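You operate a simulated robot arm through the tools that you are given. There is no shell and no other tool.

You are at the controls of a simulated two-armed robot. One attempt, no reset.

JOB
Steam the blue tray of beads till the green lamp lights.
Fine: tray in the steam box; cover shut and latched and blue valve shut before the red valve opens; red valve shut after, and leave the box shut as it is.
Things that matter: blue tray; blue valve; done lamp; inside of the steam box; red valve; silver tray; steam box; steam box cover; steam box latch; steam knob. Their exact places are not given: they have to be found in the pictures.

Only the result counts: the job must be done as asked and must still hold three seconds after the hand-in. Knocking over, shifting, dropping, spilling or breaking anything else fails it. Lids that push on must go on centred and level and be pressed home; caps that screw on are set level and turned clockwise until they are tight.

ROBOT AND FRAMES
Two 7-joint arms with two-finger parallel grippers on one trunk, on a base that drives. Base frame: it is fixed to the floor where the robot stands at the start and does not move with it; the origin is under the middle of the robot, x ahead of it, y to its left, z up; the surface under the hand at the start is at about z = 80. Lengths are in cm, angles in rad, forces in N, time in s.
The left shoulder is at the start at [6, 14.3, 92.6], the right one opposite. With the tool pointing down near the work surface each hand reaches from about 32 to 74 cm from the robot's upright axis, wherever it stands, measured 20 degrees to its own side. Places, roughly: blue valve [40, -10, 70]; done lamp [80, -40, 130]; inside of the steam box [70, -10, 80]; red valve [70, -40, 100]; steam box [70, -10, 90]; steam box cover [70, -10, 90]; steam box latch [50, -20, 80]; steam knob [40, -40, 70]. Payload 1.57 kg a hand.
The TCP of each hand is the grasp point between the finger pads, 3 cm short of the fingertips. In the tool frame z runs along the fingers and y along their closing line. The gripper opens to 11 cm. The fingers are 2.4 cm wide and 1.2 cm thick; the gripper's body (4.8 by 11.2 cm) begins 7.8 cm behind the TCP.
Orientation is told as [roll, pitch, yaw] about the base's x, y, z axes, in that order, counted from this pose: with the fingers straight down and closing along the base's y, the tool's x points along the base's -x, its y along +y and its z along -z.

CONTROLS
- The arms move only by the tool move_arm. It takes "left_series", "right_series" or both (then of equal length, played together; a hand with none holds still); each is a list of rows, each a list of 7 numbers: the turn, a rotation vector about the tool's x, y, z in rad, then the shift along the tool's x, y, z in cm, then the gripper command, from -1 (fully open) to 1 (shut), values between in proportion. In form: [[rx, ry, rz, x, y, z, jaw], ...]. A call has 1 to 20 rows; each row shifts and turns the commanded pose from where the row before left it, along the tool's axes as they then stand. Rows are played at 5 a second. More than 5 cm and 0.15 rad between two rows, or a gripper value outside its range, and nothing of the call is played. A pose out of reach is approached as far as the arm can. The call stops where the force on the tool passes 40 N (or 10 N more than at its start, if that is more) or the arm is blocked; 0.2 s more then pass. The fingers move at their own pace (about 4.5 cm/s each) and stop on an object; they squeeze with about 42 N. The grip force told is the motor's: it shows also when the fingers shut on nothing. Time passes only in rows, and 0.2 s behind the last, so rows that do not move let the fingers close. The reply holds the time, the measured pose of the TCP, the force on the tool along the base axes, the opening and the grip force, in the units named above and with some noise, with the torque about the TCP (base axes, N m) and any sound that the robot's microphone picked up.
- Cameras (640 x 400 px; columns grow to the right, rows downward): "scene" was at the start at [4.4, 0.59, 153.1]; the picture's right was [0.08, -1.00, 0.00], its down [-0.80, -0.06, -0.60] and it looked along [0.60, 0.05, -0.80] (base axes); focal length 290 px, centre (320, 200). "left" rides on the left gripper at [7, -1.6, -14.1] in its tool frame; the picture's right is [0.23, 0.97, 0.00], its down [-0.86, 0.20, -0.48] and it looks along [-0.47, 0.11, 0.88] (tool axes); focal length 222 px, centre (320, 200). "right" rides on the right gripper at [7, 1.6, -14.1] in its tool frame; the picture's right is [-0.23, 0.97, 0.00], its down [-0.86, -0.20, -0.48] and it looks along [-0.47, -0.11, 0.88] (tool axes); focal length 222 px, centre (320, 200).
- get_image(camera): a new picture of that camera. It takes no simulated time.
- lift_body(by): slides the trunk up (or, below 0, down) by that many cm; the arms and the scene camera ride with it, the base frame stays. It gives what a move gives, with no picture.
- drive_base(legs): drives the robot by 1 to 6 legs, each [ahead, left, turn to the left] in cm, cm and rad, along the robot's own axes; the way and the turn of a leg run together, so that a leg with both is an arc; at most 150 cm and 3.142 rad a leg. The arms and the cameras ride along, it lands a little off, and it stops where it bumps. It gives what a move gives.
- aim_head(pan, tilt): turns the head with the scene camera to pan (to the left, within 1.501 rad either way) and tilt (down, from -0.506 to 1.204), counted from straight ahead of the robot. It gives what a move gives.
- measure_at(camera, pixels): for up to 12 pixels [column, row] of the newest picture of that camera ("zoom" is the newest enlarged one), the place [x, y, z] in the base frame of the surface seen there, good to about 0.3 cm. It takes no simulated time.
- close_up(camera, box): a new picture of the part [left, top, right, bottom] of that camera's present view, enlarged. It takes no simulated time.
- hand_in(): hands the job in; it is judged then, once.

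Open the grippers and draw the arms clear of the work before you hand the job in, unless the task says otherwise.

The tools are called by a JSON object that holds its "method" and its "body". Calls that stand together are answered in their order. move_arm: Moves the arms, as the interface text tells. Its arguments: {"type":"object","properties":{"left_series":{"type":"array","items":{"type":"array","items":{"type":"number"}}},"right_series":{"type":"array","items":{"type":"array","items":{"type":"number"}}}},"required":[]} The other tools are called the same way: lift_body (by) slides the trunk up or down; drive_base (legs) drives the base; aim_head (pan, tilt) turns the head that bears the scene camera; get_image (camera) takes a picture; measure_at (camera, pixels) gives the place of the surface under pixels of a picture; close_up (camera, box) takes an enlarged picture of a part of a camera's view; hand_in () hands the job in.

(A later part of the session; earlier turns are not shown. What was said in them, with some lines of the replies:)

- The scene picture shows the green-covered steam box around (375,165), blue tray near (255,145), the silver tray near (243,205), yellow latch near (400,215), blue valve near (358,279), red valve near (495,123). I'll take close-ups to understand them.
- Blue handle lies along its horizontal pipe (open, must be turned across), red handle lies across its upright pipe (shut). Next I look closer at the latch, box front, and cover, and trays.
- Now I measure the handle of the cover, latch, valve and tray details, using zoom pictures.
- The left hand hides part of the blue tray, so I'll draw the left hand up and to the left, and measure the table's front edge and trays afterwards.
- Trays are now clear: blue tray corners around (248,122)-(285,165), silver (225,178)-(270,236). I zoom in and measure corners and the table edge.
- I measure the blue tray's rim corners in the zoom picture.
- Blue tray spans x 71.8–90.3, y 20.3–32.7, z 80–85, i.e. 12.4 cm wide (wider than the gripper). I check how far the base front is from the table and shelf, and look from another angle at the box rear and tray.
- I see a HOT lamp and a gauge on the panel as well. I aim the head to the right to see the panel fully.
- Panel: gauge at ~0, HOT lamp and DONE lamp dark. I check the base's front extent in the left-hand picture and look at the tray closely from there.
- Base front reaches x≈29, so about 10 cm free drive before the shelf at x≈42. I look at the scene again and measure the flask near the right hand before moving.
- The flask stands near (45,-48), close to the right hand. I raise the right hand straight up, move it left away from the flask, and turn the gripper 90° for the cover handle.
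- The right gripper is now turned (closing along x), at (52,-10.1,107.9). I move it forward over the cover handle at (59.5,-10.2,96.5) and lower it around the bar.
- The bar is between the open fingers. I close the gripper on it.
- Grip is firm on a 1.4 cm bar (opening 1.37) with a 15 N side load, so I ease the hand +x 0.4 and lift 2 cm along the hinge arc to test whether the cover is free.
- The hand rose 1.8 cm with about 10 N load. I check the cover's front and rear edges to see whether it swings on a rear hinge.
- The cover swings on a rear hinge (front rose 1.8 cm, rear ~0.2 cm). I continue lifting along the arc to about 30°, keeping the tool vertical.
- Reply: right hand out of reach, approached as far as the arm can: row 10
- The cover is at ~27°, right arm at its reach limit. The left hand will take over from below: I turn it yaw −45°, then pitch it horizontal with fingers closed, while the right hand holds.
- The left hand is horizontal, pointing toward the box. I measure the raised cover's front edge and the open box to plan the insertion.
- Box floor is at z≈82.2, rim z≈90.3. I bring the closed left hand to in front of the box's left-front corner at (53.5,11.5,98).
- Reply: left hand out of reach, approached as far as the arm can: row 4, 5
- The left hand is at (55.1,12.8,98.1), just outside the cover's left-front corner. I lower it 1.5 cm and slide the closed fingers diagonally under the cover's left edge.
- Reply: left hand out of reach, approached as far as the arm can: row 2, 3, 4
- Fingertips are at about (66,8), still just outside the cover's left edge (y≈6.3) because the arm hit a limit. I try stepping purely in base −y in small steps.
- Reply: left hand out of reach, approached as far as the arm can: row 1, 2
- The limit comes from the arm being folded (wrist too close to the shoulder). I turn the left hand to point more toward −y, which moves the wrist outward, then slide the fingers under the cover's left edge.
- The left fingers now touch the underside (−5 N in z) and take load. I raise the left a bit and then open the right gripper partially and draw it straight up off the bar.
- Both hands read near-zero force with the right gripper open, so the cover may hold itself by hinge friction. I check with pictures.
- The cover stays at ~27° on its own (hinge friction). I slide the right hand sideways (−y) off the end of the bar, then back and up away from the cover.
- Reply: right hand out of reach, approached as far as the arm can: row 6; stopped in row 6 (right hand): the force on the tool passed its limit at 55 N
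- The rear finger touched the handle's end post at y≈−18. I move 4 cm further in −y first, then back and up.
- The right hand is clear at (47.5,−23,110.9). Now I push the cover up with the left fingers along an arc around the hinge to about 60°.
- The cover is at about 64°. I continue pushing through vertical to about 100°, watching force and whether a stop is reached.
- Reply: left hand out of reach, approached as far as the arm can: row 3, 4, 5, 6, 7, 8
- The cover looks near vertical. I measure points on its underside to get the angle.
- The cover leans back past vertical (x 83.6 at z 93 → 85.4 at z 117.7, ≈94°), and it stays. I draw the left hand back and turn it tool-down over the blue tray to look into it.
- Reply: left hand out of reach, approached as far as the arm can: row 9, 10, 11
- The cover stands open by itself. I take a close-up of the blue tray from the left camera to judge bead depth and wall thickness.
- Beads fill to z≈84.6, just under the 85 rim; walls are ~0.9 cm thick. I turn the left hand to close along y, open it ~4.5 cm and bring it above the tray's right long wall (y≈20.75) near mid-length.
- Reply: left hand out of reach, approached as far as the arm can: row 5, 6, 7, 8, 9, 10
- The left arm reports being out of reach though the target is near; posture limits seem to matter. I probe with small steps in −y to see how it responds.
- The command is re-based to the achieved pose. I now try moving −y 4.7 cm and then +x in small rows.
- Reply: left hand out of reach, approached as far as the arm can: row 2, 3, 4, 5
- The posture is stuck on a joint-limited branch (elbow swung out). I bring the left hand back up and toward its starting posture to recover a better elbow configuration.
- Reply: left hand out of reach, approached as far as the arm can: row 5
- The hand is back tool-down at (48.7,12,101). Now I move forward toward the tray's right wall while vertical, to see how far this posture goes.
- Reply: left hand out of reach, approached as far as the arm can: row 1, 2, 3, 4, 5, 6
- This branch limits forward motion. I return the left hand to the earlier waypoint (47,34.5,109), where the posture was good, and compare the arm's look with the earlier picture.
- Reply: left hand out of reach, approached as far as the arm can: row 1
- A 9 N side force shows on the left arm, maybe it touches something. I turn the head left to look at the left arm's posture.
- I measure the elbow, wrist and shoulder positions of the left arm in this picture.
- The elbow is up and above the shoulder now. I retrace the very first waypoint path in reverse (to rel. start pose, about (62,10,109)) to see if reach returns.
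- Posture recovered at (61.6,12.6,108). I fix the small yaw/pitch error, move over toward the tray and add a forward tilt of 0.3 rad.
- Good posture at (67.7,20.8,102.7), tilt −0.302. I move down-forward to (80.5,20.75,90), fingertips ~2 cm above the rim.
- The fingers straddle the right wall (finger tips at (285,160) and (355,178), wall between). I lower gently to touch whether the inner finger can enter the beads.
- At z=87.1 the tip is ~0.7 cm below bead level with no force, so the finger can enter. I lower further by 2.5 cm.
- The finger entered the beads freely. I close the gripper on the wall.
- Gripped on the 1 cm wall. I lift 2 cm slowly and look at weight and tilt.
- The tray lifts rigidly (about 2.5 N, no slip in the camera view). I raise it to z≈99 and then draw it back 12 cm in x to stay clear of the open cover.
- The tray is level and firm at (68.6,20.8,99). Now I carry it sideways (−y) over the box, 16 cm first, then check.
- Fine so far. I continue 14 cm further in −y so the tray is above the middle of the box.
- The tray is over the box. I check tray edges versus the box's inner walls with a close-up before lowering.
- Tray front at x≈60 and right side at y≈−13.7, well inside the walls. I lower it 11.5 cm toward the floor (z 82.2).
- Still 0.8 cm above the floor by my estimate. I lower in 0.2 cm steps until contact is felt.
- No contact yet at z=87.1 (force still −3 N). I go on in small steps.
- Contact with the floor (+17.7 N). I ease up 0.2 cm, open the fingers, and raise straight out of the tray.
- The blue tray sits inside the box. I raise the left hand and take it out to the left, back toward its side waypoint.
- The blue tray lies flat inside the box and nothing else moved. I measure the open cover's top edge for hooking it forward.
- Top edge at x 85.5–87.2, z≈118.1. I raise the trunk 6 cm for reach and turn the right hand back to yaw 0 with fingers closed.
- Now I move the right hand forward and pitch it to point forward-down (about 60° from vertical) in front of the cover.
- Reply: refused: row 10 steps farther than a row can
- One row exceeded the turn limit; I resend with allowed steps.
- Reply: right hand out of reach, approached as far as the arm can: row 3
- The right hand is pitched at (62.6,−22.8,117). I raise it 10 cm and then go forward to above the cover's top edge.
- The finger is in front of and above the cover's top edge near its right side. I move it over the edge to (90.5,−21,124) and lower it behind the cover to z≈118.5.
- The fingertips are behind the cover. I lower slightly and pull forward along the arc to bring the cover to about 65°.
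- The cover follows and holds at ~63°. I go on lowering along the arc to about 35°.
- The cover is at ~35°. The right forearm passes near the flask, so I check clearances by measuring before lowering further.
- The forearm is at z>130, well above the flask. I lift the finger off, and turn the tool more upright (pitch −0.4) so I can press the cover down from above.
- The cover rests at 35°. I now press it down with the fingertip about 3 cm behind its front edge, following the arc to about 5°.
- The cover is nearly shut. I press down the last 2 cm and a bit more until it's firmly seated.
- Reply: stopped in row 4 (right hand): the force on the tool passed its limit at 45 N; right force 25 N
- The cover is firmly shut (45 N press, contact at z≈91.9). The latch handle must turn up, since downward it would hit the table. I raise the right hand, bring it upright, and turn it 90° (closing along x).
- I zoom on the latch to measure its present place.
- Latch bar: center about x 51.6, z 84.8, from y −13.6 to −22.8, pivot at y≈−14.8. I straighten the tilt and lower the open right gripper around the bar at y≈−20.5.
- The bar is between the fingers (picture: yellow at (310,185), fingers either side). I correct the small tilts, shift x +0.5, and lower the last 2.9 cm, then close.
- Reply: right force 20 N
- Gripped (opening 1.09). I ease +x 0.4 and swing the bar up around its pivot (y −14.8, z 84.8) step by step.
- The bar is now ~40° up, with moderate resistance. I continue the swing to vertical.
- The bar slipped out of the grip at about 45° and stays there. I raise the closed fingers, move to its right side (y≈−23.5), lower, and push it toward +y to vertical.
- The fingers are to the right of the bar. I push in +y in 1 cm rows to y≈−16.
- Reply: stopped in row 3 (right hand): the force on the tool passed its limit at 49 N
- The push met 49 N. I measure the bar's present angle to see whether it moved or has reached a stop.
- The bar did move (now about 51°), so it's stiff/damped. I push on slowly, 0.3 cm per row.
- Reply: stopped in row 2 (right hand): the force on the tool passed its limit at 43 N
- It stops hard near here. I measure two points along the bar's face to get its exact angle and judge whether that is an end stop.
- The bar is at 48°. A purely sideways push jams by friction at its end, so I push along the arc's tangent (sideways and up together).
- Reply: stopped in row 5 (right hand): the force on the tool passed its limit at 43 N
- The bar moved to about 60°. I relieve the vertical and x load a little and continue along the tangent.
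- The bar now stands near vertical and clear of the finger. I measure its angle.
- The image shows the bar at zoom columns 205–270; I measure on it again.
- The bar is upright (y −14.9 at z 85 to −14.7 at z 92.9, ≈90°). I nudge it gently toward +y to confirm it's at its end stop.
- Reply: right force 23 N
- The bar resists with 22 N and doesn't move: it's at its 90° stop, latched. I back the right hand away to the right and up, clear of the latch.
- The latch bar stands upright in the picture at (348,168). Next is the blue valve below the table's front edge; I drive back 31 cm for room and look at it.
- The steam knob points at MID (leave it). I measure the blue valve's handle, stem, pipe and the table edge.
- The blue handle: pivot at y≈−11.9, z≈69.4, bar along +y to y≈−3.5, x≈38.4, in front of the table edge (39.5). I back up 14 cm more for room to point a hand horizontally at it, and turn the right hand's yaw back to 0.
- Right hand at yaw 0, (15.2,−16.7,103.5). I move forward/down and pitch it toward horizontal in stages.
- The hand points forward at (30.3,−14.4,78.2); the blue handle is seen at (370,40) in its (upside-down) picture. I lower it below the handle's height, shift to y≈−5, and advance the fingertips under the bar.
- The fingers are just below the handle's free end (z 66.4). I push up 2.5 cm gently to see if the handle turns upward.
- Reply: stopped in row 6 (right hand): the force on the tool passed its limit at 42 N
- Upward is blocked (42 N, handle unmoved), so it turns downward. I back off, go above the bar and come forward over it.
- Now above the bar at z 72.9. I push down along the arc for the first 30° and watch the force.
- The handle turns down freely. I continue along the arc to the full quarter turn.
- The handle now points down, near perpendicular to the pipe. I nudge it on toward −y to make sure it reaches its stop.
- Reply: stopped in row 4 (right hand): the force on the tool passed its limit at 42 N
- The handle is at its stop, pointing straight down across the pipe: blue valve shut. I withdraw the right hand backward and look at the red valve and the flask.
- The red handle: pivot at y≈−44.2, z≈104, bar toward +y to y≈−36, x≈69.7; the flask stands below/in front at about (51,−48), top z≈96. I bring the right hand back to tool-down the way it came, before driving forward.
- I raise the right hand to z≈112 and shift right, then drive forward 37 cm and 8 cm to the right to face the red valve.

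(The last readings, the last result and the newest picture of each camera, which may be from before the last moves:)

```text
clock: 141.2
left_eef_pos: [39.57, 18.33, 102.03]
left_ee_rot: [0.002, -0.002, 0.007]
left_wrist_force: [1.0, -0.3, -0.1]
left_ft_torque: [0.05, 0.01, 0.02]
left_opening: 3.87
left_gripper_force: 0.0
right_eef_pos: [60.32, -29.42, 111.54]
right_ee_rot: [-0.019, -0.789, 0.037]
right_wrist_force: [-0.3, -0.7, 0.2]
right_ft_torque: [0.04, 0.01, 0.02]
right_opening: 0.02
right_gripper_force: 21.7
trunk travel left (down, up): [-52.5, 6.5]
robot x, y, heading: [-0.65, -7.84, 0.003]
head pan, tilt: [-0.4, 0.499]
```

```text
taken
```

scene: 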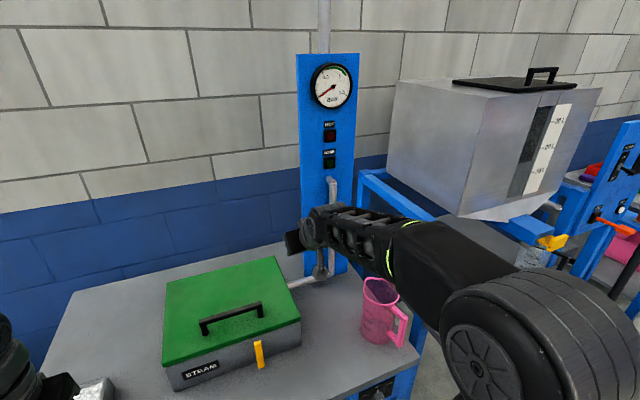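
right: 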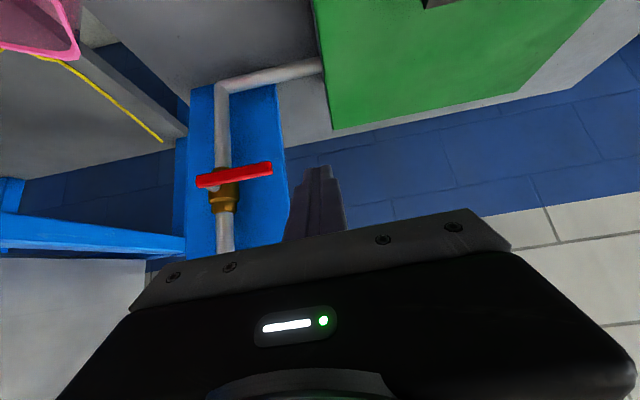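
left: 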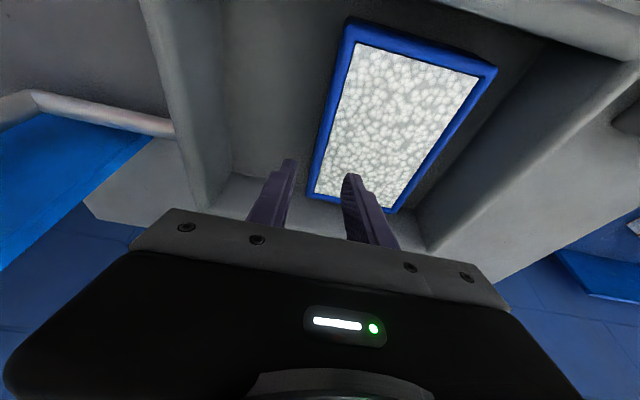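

Right hand at (60.3,−29.4,111.5), red handle visible at (235,175) in its picture. I tilt it nearer horizontal and bring it in front of and slightly below the red bar's free end.

{"method": "move_arm", "body": {"right_series": [[0, -0.137, 0, 0, 0, 0, 1], [0, -0.137, 0, 0, 0, 0, 1], [0, -0.137, 0, 0, 0, 0, 1], [0, 0, 0, 0, -4.3, 0, 1], [0, 0, 0, 0, -4.3, 0, 1], [0, 0, 0, 4.5, 0, -1, 1], [0, 0, 0, 4.5, 0, -1, 1], [0, 0, 0, 0, 0, 0, 1]]}}

{"method": "get_image", "body": {"camera": "scene"}}

{"method": "get_image", "body": {"camera": "right"}}

```text
clock: 143.0
left_eef_pos: [39.67, 18.48, 102.01]
left_ee_rot: [0.002, -0.001, 0.005]
left_wrist_force: [-0.2, 1.0, 1.1]
left_ft_torque: [0.0, 0.0, 0.02]
left_opening: 3.84
left_gripper_force: 0.0
right_eef_pos: [55.27, -37.71, 104.52]
right_ee_rot: [-0.046, -1.201, 0.064]
right_wrist_force: [0.3, -0.3, 0.2]
right_ft_torque: [0.01, -0.01, 0.03]
right_opening: 0.0
right_gripper_force: 21.7
trunk travel left (down, up): [-52.5, 6.5]
robot x, y, heading: [-0.76, -8.03, 0.006]
head pan, tilt: [-0.4, 0.499]
```

```text
taken
```

scene: 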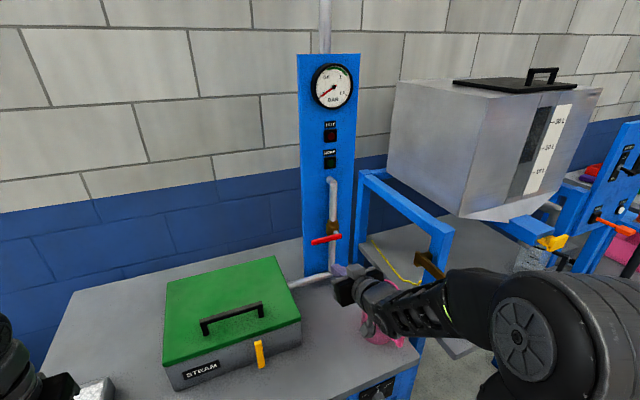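

```text
taken
```

right: 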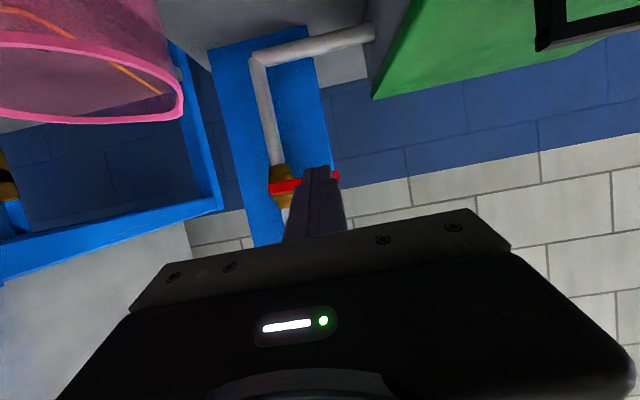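

The hand is clear of the flask (z≥100 vs. rim ≈96). I advance the fingertips under the red bar to TCP (68,−38,101.8).

{"method": "move_arm", "body": {"right_series": [[0, 0, 0, -0.69, 0, 4.27, 1], [0, 0, 0, -0.69, 0, 4.27, 1], [0, 0, 0, -0.69, 0, 4.27, 1], [0, 0, 0, 0, 0, 0, 1]]}}

{"method": "get_image", "body": {"camera": "right"}}

{"method": "close_up", "body": {"camera": "scene", "box": [290, 170, 400, 280]}}

```text
clock: 144.0
left_eef_pos: [39.57, 18.53, 102.07]
left_ee_rot: [0.002, -0.001, 0.006]
left_wrist_force: [-0.5, 0.9, 0.4]
left_ft_torque: [-0.01, 0.0, -0.01]
left_opening: 3.87
left_gripper_force: 0.0
right_eef_pos: [68.06, -37.72, 101.85]
right_ee_rot: [-0.041, -1.201, 0.061]
right_wrist_force: [0.0, 0.0, 0.6]
right_ft_torque: [0.02, 0.01, 0.03]
right_opening: 0.0
right_gripper_force: 21.5
trunk travel left (down, up): [-52.5, 6.5]
robot x, y, heading: [-1.05, -7.43, 0.004]
head pan, tilt: [-0.4, 0.499]
```

```text
taken
```

right: 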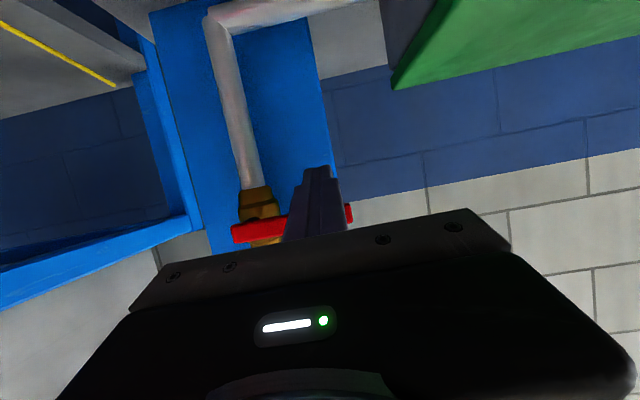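

```text
3.64 times, centred on (345, 225) of scene
```

zoom: 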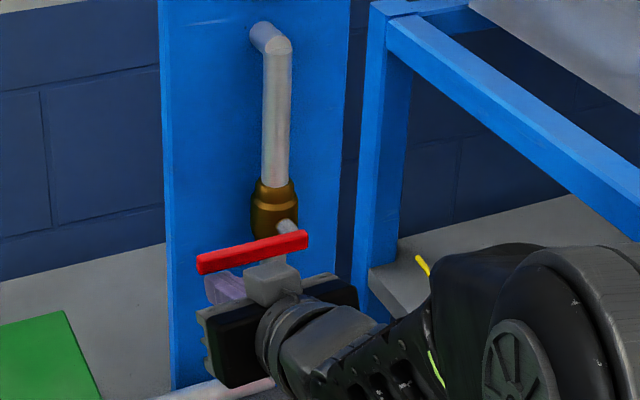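

The finger is under the bar's free end. Before opening, I double-check the cover and latch by measuring them once more.

{"method": "close_up", "body": {"camera": "scene", "box": [150, 250, 310, 400]}}

{"method": "measure_at", "body": {"camera": "scene", "pixels": [[175, 350], [230, 345], [290, 315], [270, 270], [190, 290], [259, 345], [262, 362]]}}

```text
2.67 times, centred on (230, 325) of scene
```

zoom: 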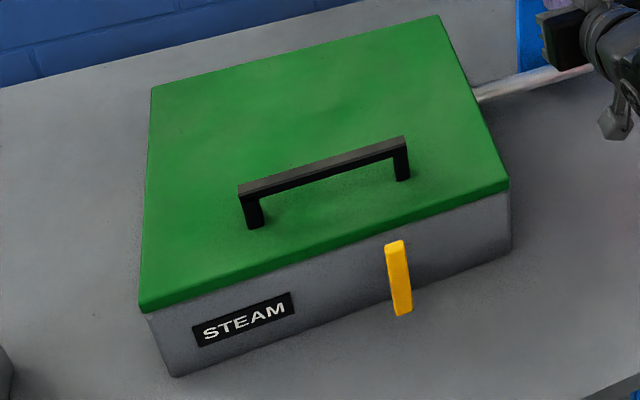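

```text
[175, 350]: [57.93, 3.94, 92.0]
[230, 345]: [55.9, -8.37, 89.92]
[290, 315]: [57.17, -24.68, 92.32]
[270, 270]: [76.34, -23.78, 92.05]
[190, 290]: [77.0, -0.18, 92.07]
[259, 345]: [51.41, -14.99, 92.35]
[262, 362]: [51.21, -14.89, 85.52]
```

Cover flat at z 92 all over, latch upright. I now push the red bar up gently (2.2 cm) to see if it turns this way.

{"method": "move_arm", "body": {"right_series": [[0, 0, 0, -0.47, 0, -0.18, 1], [0, 0, 0, -0.47, 0, -0.18, 1], [0, 0, 0, -0.37, 0, -0.14, 1], [0, 0, 0, -0.37, 0, -0.14, 1], [0, 0, 0, -0.37, 0, -0.14, 1], [0, 0, 0, 0, 0, 0, 1]]}}

{"method": "close_up", "body": {"camera": "scene", "box": [290, 170, 400, 280]}}

```text
clock: 145.4
left_eef_pos: [39.54, 18.47, 102.14]
left_ee_rot: [0.001, -0.004, 0.005]
left_wrist_force: [-0.9, 0.4, 0.2]
left_ft_torque: [0.01, 0.0, 0.01]
left_opening: 3.84
left_gripper_force: 0.1
right_eef_pos: [68.19, -37.92, 103.78]
right_ee_rot: [-0.043, -1.204, 0.063]
right_wrist_force: [-1.2, 1.6, -0.4]
right_ft_torque: [-0.01, -0.02, -0.01]
right_opening: 0.02
right_gripper_force: 21.5
trunk travel left (down, up): [-52.5, 6.5]
robot x, y, heading: [-0.99, -8.0, 0.002]
head pan, tilt: [-0.4, 0.499]
```

```text
3.64 times, centred on (345, 225) of scene
```

zoom: 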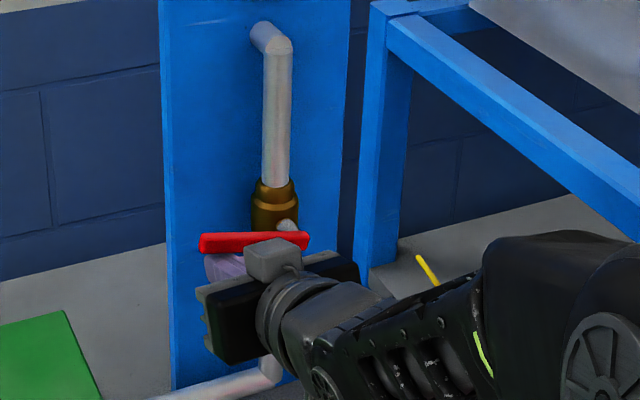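

The red bar turns up freely. I continue along the arc to vertical (along the pipe), opening the valve.

{"method": "move_arm", "body": {"right_series": [[0, 0, 0, -0.553, -0.02, -0.214, 1], [0, 0, 0, -0.553, -0.02, -0.214, 1], [0, 0, 0, -0.553, -0.02, -0.214, 1], [0, 0, 0, -0.494, -0.167, -0.191, 1], [0, 0, 0, -0.494, -0.167, -0.191, 1], [0, 0, 0, -0.494, -0.167, -0.191, 1], [0, 0, 0, -0.438, -0.3, -0.17, 1], [0, 0, 0, -0.438, -0.3, -0.17, 1], [0, 0, 0, -0.438, -0.3, -0.17, 1], [0, 0, 0, -0.351, -0.41, -0.136, 1], [0, 0, 0, -0.351, -0.41, -0.136, 1], [0, 0, 0, -0.351, -0.41, -0.136, 1], [0, 0, 0, -0.24, -0.493, -0.093, 1], [0, 0, 0, -0.24, -0.493, -0.093, 1], [0, 0, 0, -0.24, -0.493, -0.093, 1], [0, 0, 0, -0.107, -0.375, -0.042, 1], [0, 0, 0, -0.107, -0.375, -0.042, 1]]}}

{"method": "get_image", "body": {"camera": "scene"}}

{"method": "close_up", "body": {"camera": "scene", "box": [280, 40, 400, 280]}}

```text
clock: 149.0
left_eef_pos: [39.53, 18.47, 102.1]
left_ee_rot: [0.004, -0.002, 0.006]
left_wrist_force: [0.2, 0.0, -0.2]
left_ft_torque: [-0.04, 0.01, 0.01]
left_opening: 3.83
left_gripper_force: 0.0
right_eef_pos: [68.24, -42.72, 110.57]
right_ee_rot: [-0.045, -1.2, 0.062]
right_wrist_force: [-0.4, 0.5, 0.4]
right_ft_torque: [0.02, 0.0, 0.02]
right_opening: 0.01
right_gripper_force: 21.7
trunk travel left (down, up): [-52.5, 6.5]
robot x, y, heading: [-0.88, -7.96, 0.002]
head pan, tilt: [-0.4, 0.499]
```

```text
taken
```

scene: 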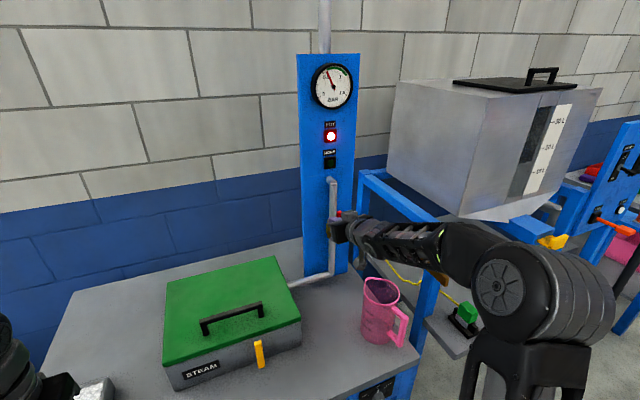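

```text
1.67 times, centred on (340, 160) of scene
```

zoom: 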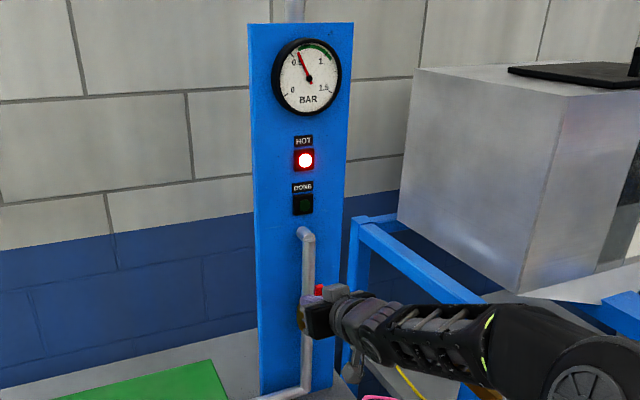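

The valve is open: gauge climbing (~0.5 bar), HOT lamp lit red, DONE not yet. While waiting, I measure the frame right of the panel, to plan moving the finger to the bar's right side for closing.

{"method": "measure_at", "body": {"camera": "scene", "pixels": [[362, 180], [367, 215], [390, 195], [440, 235], [445, 260], [360, 250], [341, 205], [337, 213], [420, 210]]}}

{"method": "close_up", "body": {"camera": "scene", "box": [310, 190, 370, 250]}}

{"method": "get_image", "body": {"camera": "right"}}

```text
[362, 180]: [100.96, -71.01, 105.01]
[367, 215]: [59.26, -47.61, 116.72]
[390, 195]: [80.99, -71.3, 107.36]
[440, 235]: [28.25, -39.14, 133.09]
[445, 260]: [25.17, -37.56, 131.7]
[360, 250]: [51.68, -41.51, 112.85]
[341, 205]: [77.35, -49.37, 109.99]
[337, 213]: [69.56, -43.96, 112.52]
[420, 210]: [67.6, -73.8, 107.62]
```

```text
6.67 times, centred on (340, 220) of scene
```

zoom: 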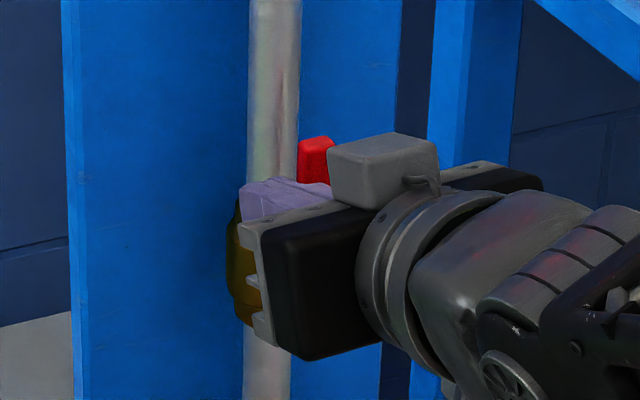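

```text
taken
```

right: 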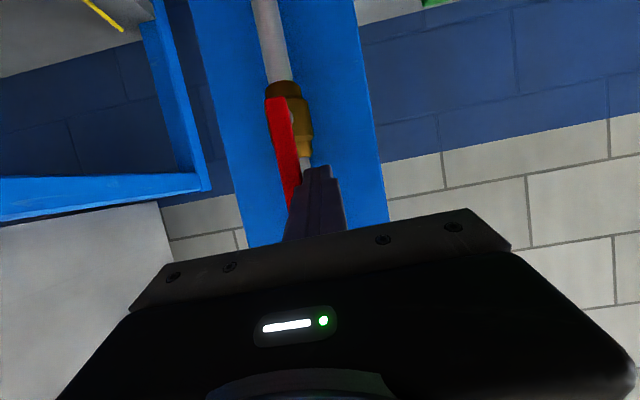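

The frame is far (y≈−71). I withdraw the finger 5 cm, move it to the right side of the upright bar (y≈−48.5), and advance again ready to close, while the steam works.

{"method": "move_arm", "body": {"right_series": [[0, 0, 0, 0, 0.5, -2, 1], [0, 0, 0, 0, 0, -4, 1], [0, 0, 0, 0, -3.3, 0, 1], [0, 0, 0, 0, -3, 0, 1], [0, 0, 0, 0, 0, 3, 1], [0, 0, 0, 0, 0, 3, 1], [0, 0, 0, 0, 0, 0, 1]]}}

{"method": "get_image", "body": {"camera": "scene"}}

{"method": "close_up", "body": {"camera": "scene", "box": [290, 50, 370, 260]}}

{"method": "get_image", "body": {"camera": "right"}}

```text
clock: 150.6
left_eef_pos: [39.51, 18.5, 102.13]
left_ee_rot: [0.001, -0.003, 0.006]
left_wrist_force: [0.3, -0.7, -0.2]
left_ft_torque: [0.0, 0.02, -0.01]
left_opening: 3.86
left_gripper_force: 0.0
right_eef_pos: [68.15, -48.45, 110.71]
right_ee_rot: [-0.044, -1.2, 0.06]
right_wrist_force: [-0.5, -1.0, 0.8]
right_ft_torque: [0.02, 0.03, 0.0]
right_opening: 0.0
right_gripper_force: 21.3
trunk travel left (down, up): [-52.5, 6.5]
robot x, y, heading: [-1.02, -8.15, -0.004]
head pan, tilt: [-0.4, 0.499]
```

```text
taken
```

scene: 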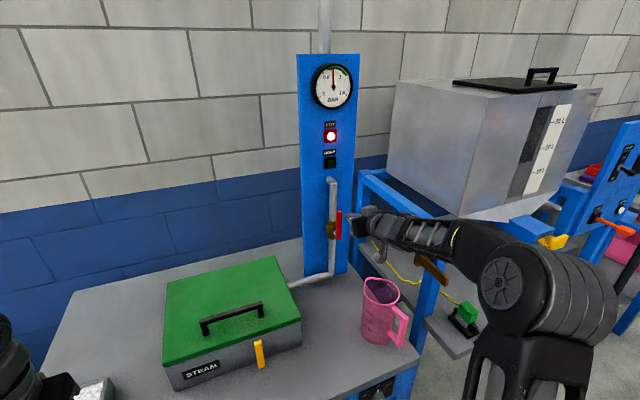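

```text
1.90 times, centred on (330, 155) of scene
```

zoom: 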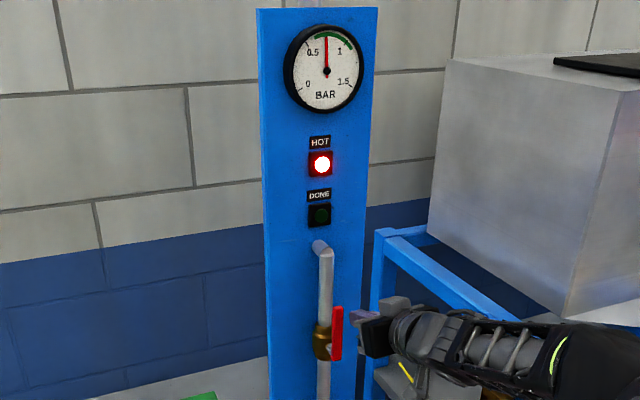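

```text
taken
```

right: 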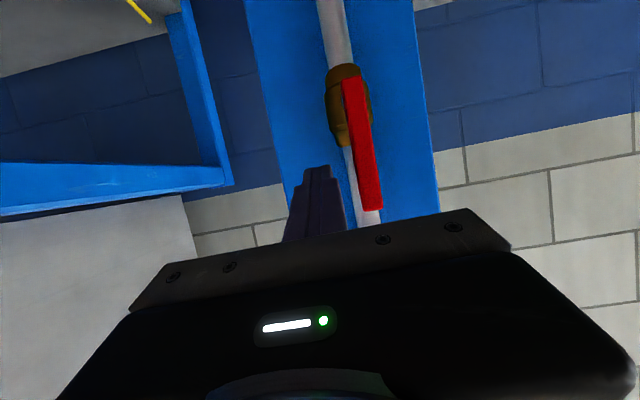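

The gauge is at ~0.75 bar, entering the green band; the finger is ready right of the upright red bar. I wait and watch the lamp.

{"method": "move_arm", "body": {"right_series": [[0, 0, 0, 0, 0, 0, 1], [0, 0, 0, 0, 0, 0, 1], [0, 0, 0, 0, 0, 0, 1], [0, 0, 0, 0, 0, 0, 1], [0, 0, 0, 0, 0, 0, 1], [0, 0, 0, 0, 0, 0, 1], [0, 0, 0, 0, 0, 0, 1], [0, 0, 0, 0, 0, 0, 1], [0, 0, 0, 0, 0, 0, 1], [0, 0, 0, 0, 0, 0, 1]]}}

{"method": "close_up", "body": {"camera": "scene", "box": [290, 50, 370, 260]}}

```text
clock: 152.8
left_eef_pos: [39.7, 18.36, 102.03]
left_ee_rot: [0.001, -0.001, 0.006]
left_wrist_force: [-1.0, 0.0, -0.2]
left_ft_torque: [-0.01, 0.0, 0.02]
left_opening: 3.86
left_gripper_force: 0.0
right_eef_pos: [68.17, -48.47, 110.73]
right_ee_rot: [-0.045, -1.2, 0.062]
right_wrist_force: [0.1, 0.1, 0.4]
right_ft_torque: [0.02, 0.05, 0.0]
right_opening: 0.01
right_gripper_force: 21.1
trunk travel left (down, up): [-52.5, 6.5]
robot x, y, heading: [-0.85, -7.73, 0.001]
head pan, tilt: [-0.4, 0.499]
```

```text
1.90 times, centred on (330, 155) of scene
```

zoom: 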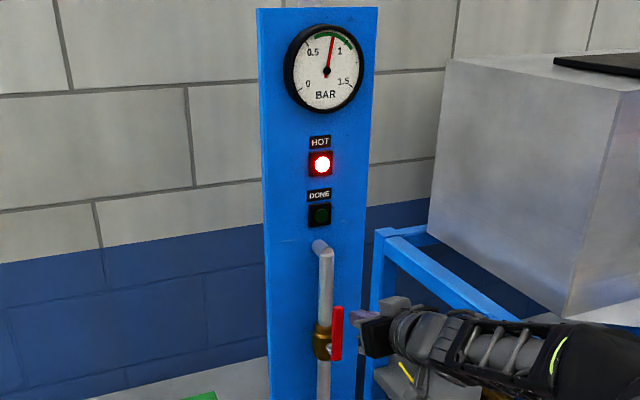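

Gauge ~0.85 bar in the green band, rising more slowly. I keep waiting, 3 s at a time.

{"method": "move_arm", "body": {"right_series": [[0, 0, 0, 0, 0, 0, 1], [0, 0, 0, 0, 0, 0, 1], [0, 0, 0, 0, 0, 0, 1], [0, 0, 0, 0, 0, 0, 1], [0, 0, 0, 0, 0, 0, 1], [0, 0, 0, 0, 0, 0, 1], [0, 0, 0, 0, 0, 0, 1], [0, 0, 0, 0, 0, 0, 1], [0, 0, 0, 0, 0, 0, 1], [0, 0, 0, 0, 0, 0, 1], [0, 0, 0, 0, 0, 0, 1], [0, 0, 0, 0, 0, 0, 1], [0, 0, 0, 0, 0, 0, 1], [0, 0, 0, 0, 0, 0, 1], [0, 0, 0, 0, 0, 0, 1]]}}

{"method": "close_up", "body": {"camera": "scene", "box": [290, 50, 370, 260]}}

```text
clock: 156.0
left_eef_pos: [39.55, 18.42, 102.03]
left_ee_rot: [0.0, -0.003, 0.006]
left_wrist_force: [-0.3, 0.1, 0.1]
left_ft_torque: [0.0, -0.02, -0.01]
left_opening: 3.84
left_gripper_force: 0.1
right_eef_pos: [68.21, -48.45, 110.75]
right_ee_rot: [-0.044, -1.201, 0.064]
right_wrist_force: [0.3, -0.4, -0.1]
right_ft_torque: [0.01, -0.03, 0.0]
right_opening: 0.01
right_gripper_force: 21.5
trunk travel left (down, up): [-52.5, 6.5]
robot x, y, heading: [-1.18, -7.64, 0.004]
head pan, tilt: [-0.4, 0.499]
```

```text
1.90 times, centred on (330, 155) of scene
```

zoom: 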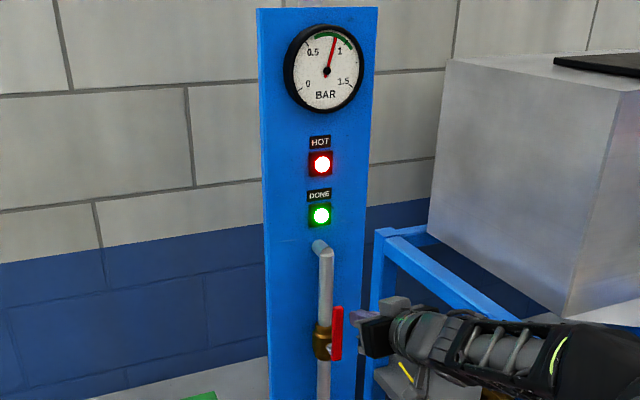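

The green DONE lamp is lit. I close the red valve now: push the bar from its right side over to +y and down along the arc.

{"method": "move_arm", "body": {"right_series": [[0, 0, 0, 0, 1.25, 0, 1], [0, 0, 0, 0, 1.25, 0, 1], [0, 0, 0, -0.072, 0.57, -0.028, 1], [0, 0, 0, -0.072, 0.57, -0.028, 1], [0, 0, 0, -0.072, 0.57, -0.028, 1], [0, 0, 0, 0.068, 0.553, 0.026, 1], [0, 0, 0, 0.068, 0.553, 0.026, 1], [0, 0, 0, 0.068, 0.553, 0.026, 1], [0, 0, 0, 0.199, 0.513, 0.077, 1], [0, 0, 0, 0.199, 0.513, 0.077, 1], [0, 0, 0, 0.199, 0.513, 0.077, 1], [0, 0, 0, 0.317, 0.45, 0.123, 1], [0, 0, 0, 0.317, 0.45, 0.123, 1], [0, 0, 0, 0.317, 0.45, 0.123, 1], [0, 0, 0, 0.419, 0.34, 0.162, 1], [0, 0, 0, 0.419, 0.34, 0.162, 1], [0, 0, 0, 0.419, 0.34, 0.162, 1], [0, 0, 0, 0.466, 0.21, 0.18, 1], [0, 0, 0, 0.466, 0.21, 0.18, 1], [0, 0, 0, 0.466, 0.21, 0.18, 1]]}}

{"method": "close_up", "body": {"camera": "scene", "box": [290, 50, 370, 260]}}

{"method": "get_image", "body": {"camera": "right"}}

```text
clock: 160.2
left_eef_pos: [39.43, 18.43, 102.32]
left_ee_rot: [0.003, -0.004, 0.005]
left_wrist_force: [0.6, -0.2, -0.4]
left_ft_torque: [0.01, 0.0, 0.05]
left_opening: 3.85
left_gripper_force: 0.0
right_eef_pos: [68.11, -38.54, 106.78]
right_ee_rot: [-0.052, -1.218, 0.064]
right_wrist_force: [5.6, -8.8, 28.5]
right_ft_torque: [-0.11, -0.74, -0.24]
right_opening: 0.02
right_gripper_force: 20.8
trunk travel left (down, up): [-52.5, 6.5]
robot x, y, heading: [-0.85, -7.82, 0.001]
head pan, tilt: [-0.4, 0.499]
```

```text
1.90 times, centred on (330, 155) of scene
```

zoom: 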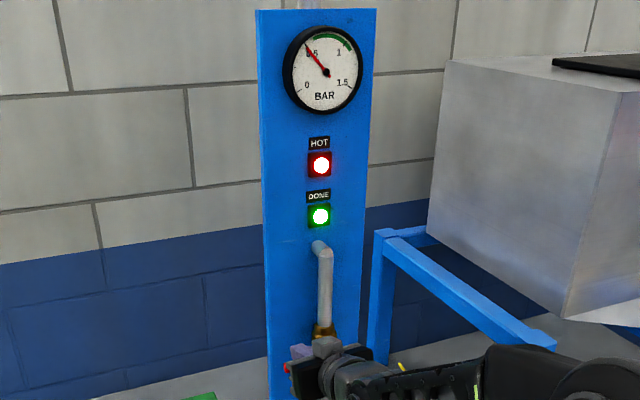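

```text
taken
```

right: 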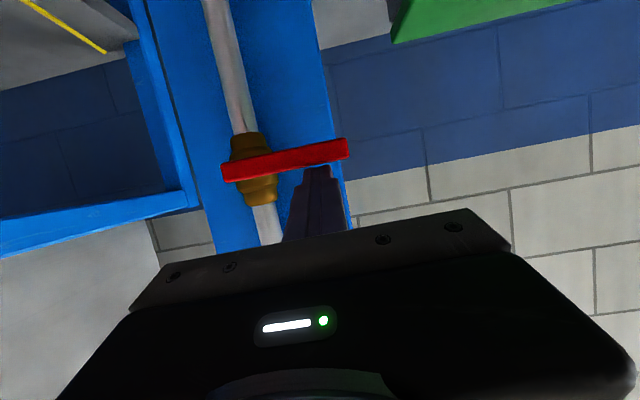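

The bar pushes back with 28 N, i.e. at its shut stop; the gauge is dropping and DONE stays lit. I lift the finger off and withdraw it, then check.

{"method": "move_arm", "body": {"right_series": [[0, 0, 0, -0.93, 0, -0.36, 1], [0, 0, 0, -1.4, 0, -3, 1], [0, 0, 0, -1.4, 0, -4, 1], [0, 0, 0, -1, 1, -4, 1], [0, 0, 0, 0, 0, 0, 1]]}}

{"method": "get_image", "body": {"camera": "scene"}}

{"method": "close_up", "body": {"camera": "scene", "box": [280, 50, 400, 280]}}

{"method": "get_image", "body": {"camera": "right"}}

```text
clock: 161.4
left_eef_pos: [39.63, 18.43, 101.99]
left_ee_rot: [0.002, -0.002, 0.005]
left_wrist_force: [-0.5, 0.5, -0.2]
left_ft_torque: [-0.01, 0.04, 0.0]
left_opening: 3.85
left_gripper_force: 0.1
right_eef_pos: [59.41, -37.26, 114.29]
right_ee_rot: [-0.044, -1.199, 0.063]
right_wrist_force: [0.6, 0.8, 0.2]
right_ft_torque: [0.0, -0.01, -0.03]
right_opening: 0.01
right_gripper_force: 20.7
trunk travel left (down, up): [-52.5, 6.5]
robot x, y, heading: [-0.95, -7.55, 0.001]
head pan, tilt: [-0.4, 0.499]
```

```text
taken
```

scene: 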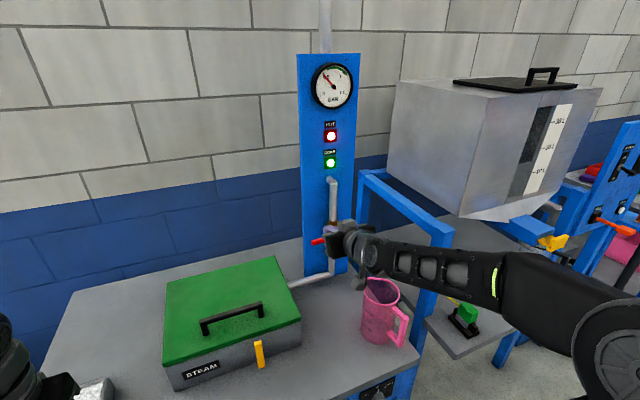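

```text
1.74 times, centred on (340, 165) of scene
```

zoom: 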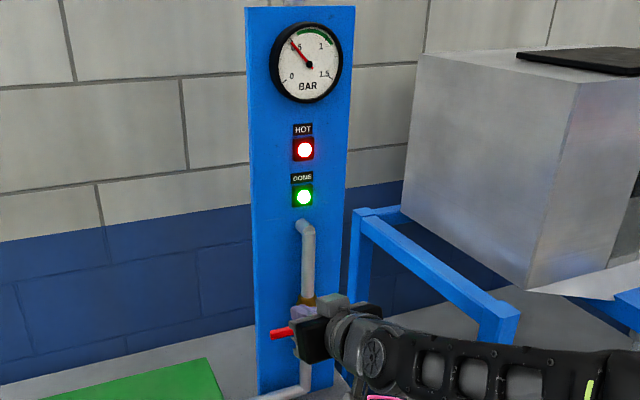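

```text
taken
```

right: 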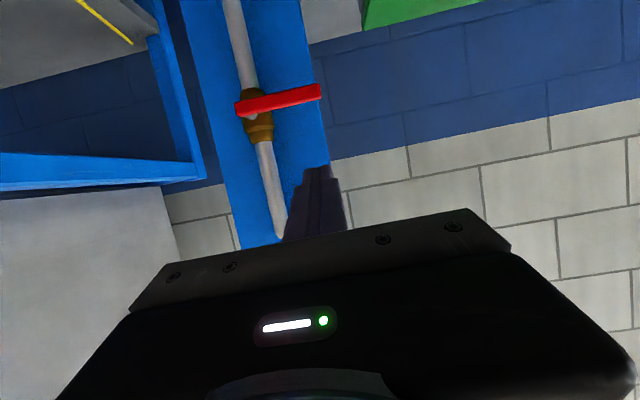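

The red bar lies across the pipe again (shut) and DONE is lit. I drive back 35 cm to draw the arms clear, then open both grippers and check everything.

{"method": "drive_base", "body": {"legs": [[-35, 0, 0]]}}

{"method": "move_arm", "body": {"left_series": [[0, 0, 0, 0, 0, 0, -1], [0, 0, 0, 0, 0, 0, -1], [0, 0, 0, 0, 0, 0, -1], [0, 0, 0, 0, 0, 0, -1], [0, 0, 0, 0, 0, 0, -1], [0, 0, 0, 0, 0, 0, -1]], "right_series": [[0, 0, 0, 0, 0, 0, -1], [0, 0, 0, 0, 0, 0, -1], [0, 0, 0, 0, 0, 0, -1], [0, 0, 0, 0, 0, 0, -1], [0, 0, 0, 0, 0, 0, -1], [0, 0, 0, 0, 0, 0, -1]]}}

{"method": "aim_head", "body": {"pan": -0.15, "tilt": 0.5}}

{"method": "get_image", "body": {"camera": "scene"}}

{"method": "close_up", "body": {"camera": "scene", "box": [180, 120, 420, 320]}}

```text
clock: 163.7
left_eef_pos: [5.61, 18.25, 102.07]
left_ee_rot: [0.002, -0.003, 0.006]
left_wrist_force: [-0.1, 0.0, 0.5]
left_ft_torque: [0.01, -0.01, -0.02]
left_opening: 3.86
left_gripper_force: 0.2
right_eef_pos: [25.3, -37.56, 114.55]
right_ee_rot: [-0.044, -1.201, 0.063]
right_wrist_force: [-0.7, 0.4, 0.8]
right_ft_torque: [-0.04, 0.0, 0.02]
right_opening: 0.03
right_gripper_force: 21.3
trunk travel left (down, up): [-52.5, 6.5]
robot x, y, heading: [-34.65, -8.08, 0.004]
head pan, tilt: [-0.4, 0.499]
```

```text
clock: 165.1
left_eef_pos: [5.61, 18.28, 102.06]
left_ee_rot: [0.001, -0.002, 0.006]
left_wrist_force: [-0.3, 0.8, -0.2]
left_ft_torque: [-0.02, -0.01, -0.02]
left_opening: 10.99
left_gripper_force: 0.1
right_eef_pos: [25.4, -37.48, 114.53]
right_ee_rot: [-0.044, -1.2, 0.063]
right_wrist_force: [-0.7, 0.0, -0.5]
right_ft_torque: [-0.02, 0.0, 0.03]
right_opening: 11.01
right_gripper_force: 0.1
trunk travel left (down, up): [-52.5, 6.5]
robot x, y, heading: [-34.71, -7.8, -0.0]
head pan, tilt: [-0.4, 0.499]
```

```text
clock: 165.8
left_eef_pos: [5.61, 18.31, 102.15]
left_ee_rot: [0.002, 0.0, 0.006]
left_wrist_force: [0.9, 0.6, 0.0]
left_ft_torque: [0.0, -0.03, 0.0]
left_opening: 10.99
left_gripper_force: 0.1
right_eef_pos: [25.48, -37.43, 114.46]
right_ee_rot: [-0.044, -1.201, 0.059]
right_wrist_force: [-0.4, -0.7, 0.1]
right_ft_torque: [0.0, 0.03, 0.04]
right_opening: 11.01
right_gripper_force: 0.0
trunk travel left (down, up): [-52.5, 6.5]
robot x, y, heading: [-34.76, -7.88, 0.0]
head pan, tilt: [-0.15, 0.499]
```

```text
taken
```

scene: 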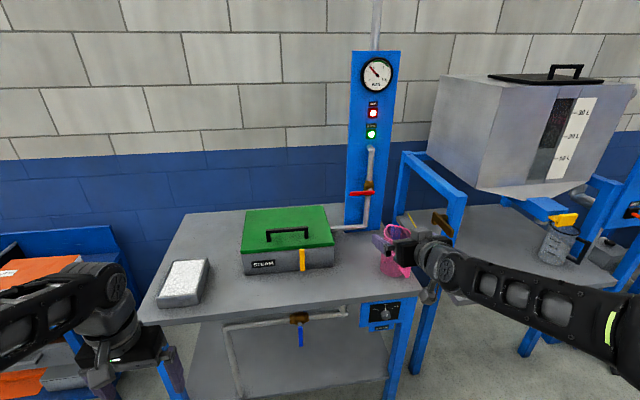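

```text
2.00 times, centred on (300, 220) of scene
```

zoom: 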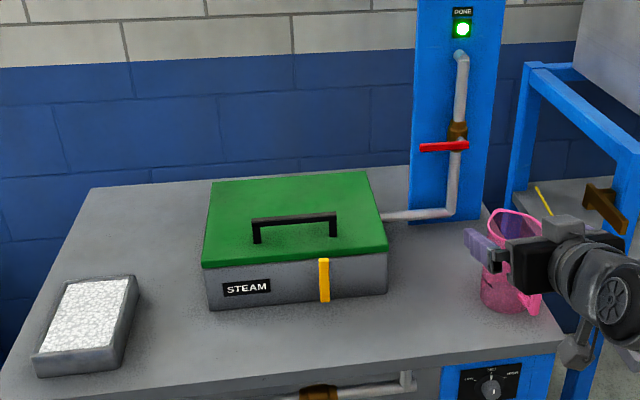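

All looks right: cover shut, latch upright, blue handle down (shut), red handle across its pipe, DONE lit. I check the red handle's level by measuring both ends.

{"method": "close_up", "body": {"camera": "scene", "box": [335, 175, 395, 210]}}

{"method": "measure_at", "body": {"camera": "zoom", "pixels": [[165, 205], [230, 195], [300, 195], [380, 195], [410, 190]]}}

{"method": "close_up", "body": {"camera": "scene", "box": [270, 300, 340, 360]}}

```text
10.67 times, centred on (365, 192) of scene
```

zoom: 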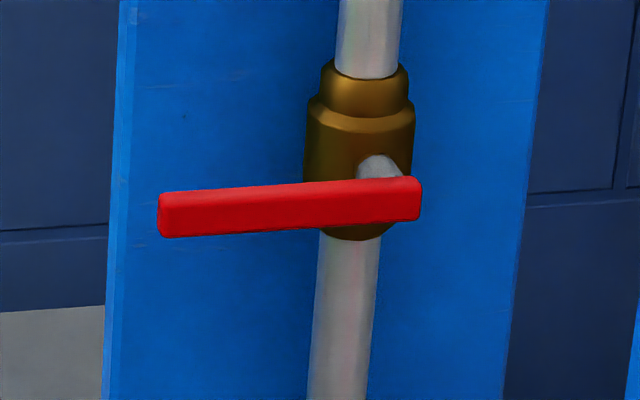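

```text
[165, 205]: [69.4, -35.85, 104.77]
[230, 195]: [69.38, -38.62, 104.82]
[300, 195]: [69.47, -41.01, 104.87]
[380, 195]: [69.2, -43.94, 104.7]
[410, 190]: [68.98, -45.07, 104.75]
```

```text
6.67 times, centred on (305, 330) of scene
```

zoom: 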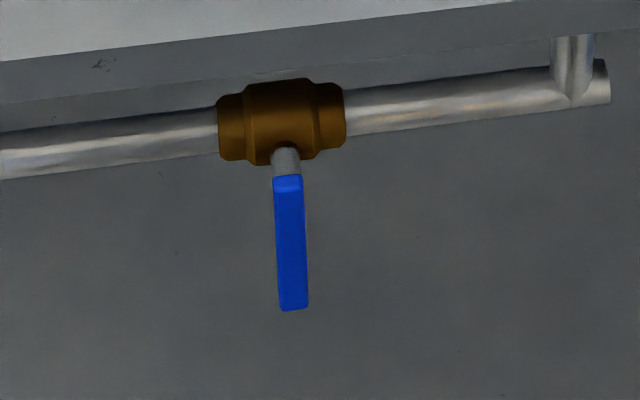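

The red handle is level (z ≈ 104.8 along its length, so shut) and the blue handle points straight down (shut). The cover is latched, the DONE lamp is green, and the grippers are open and clear, so I hand the job in.

{"method": "hand_in", "body": {}}

```text
The job is handed in.
```

The blue tray was steamed until the green DONE lamp lit, and the job is handed in. I don't have the judgement yet.

- **Tray:** the blue tray is inside the steam box, set down level on the box floor.
- **Cover and latch:** the cover was pressed shut and the latch turned up to its stop before any steam went in. I did not pull on the cover to prove the latch holds; I went by the latch being hard against its stop.
- **Blue valve:** turned to its stop, across the pipe, before the red valve was opened. It is still shut.
- **Red valve:** opened until DONE lit, with the gauge in the green band, then turned back to its shut stop.
- **Everything else:** the steam knob was left at MID. The silver tray and the flask look undisturbed in the last pictures.

The box is still shut and latched. Both grippers are open, and the robot is backed away from the table.
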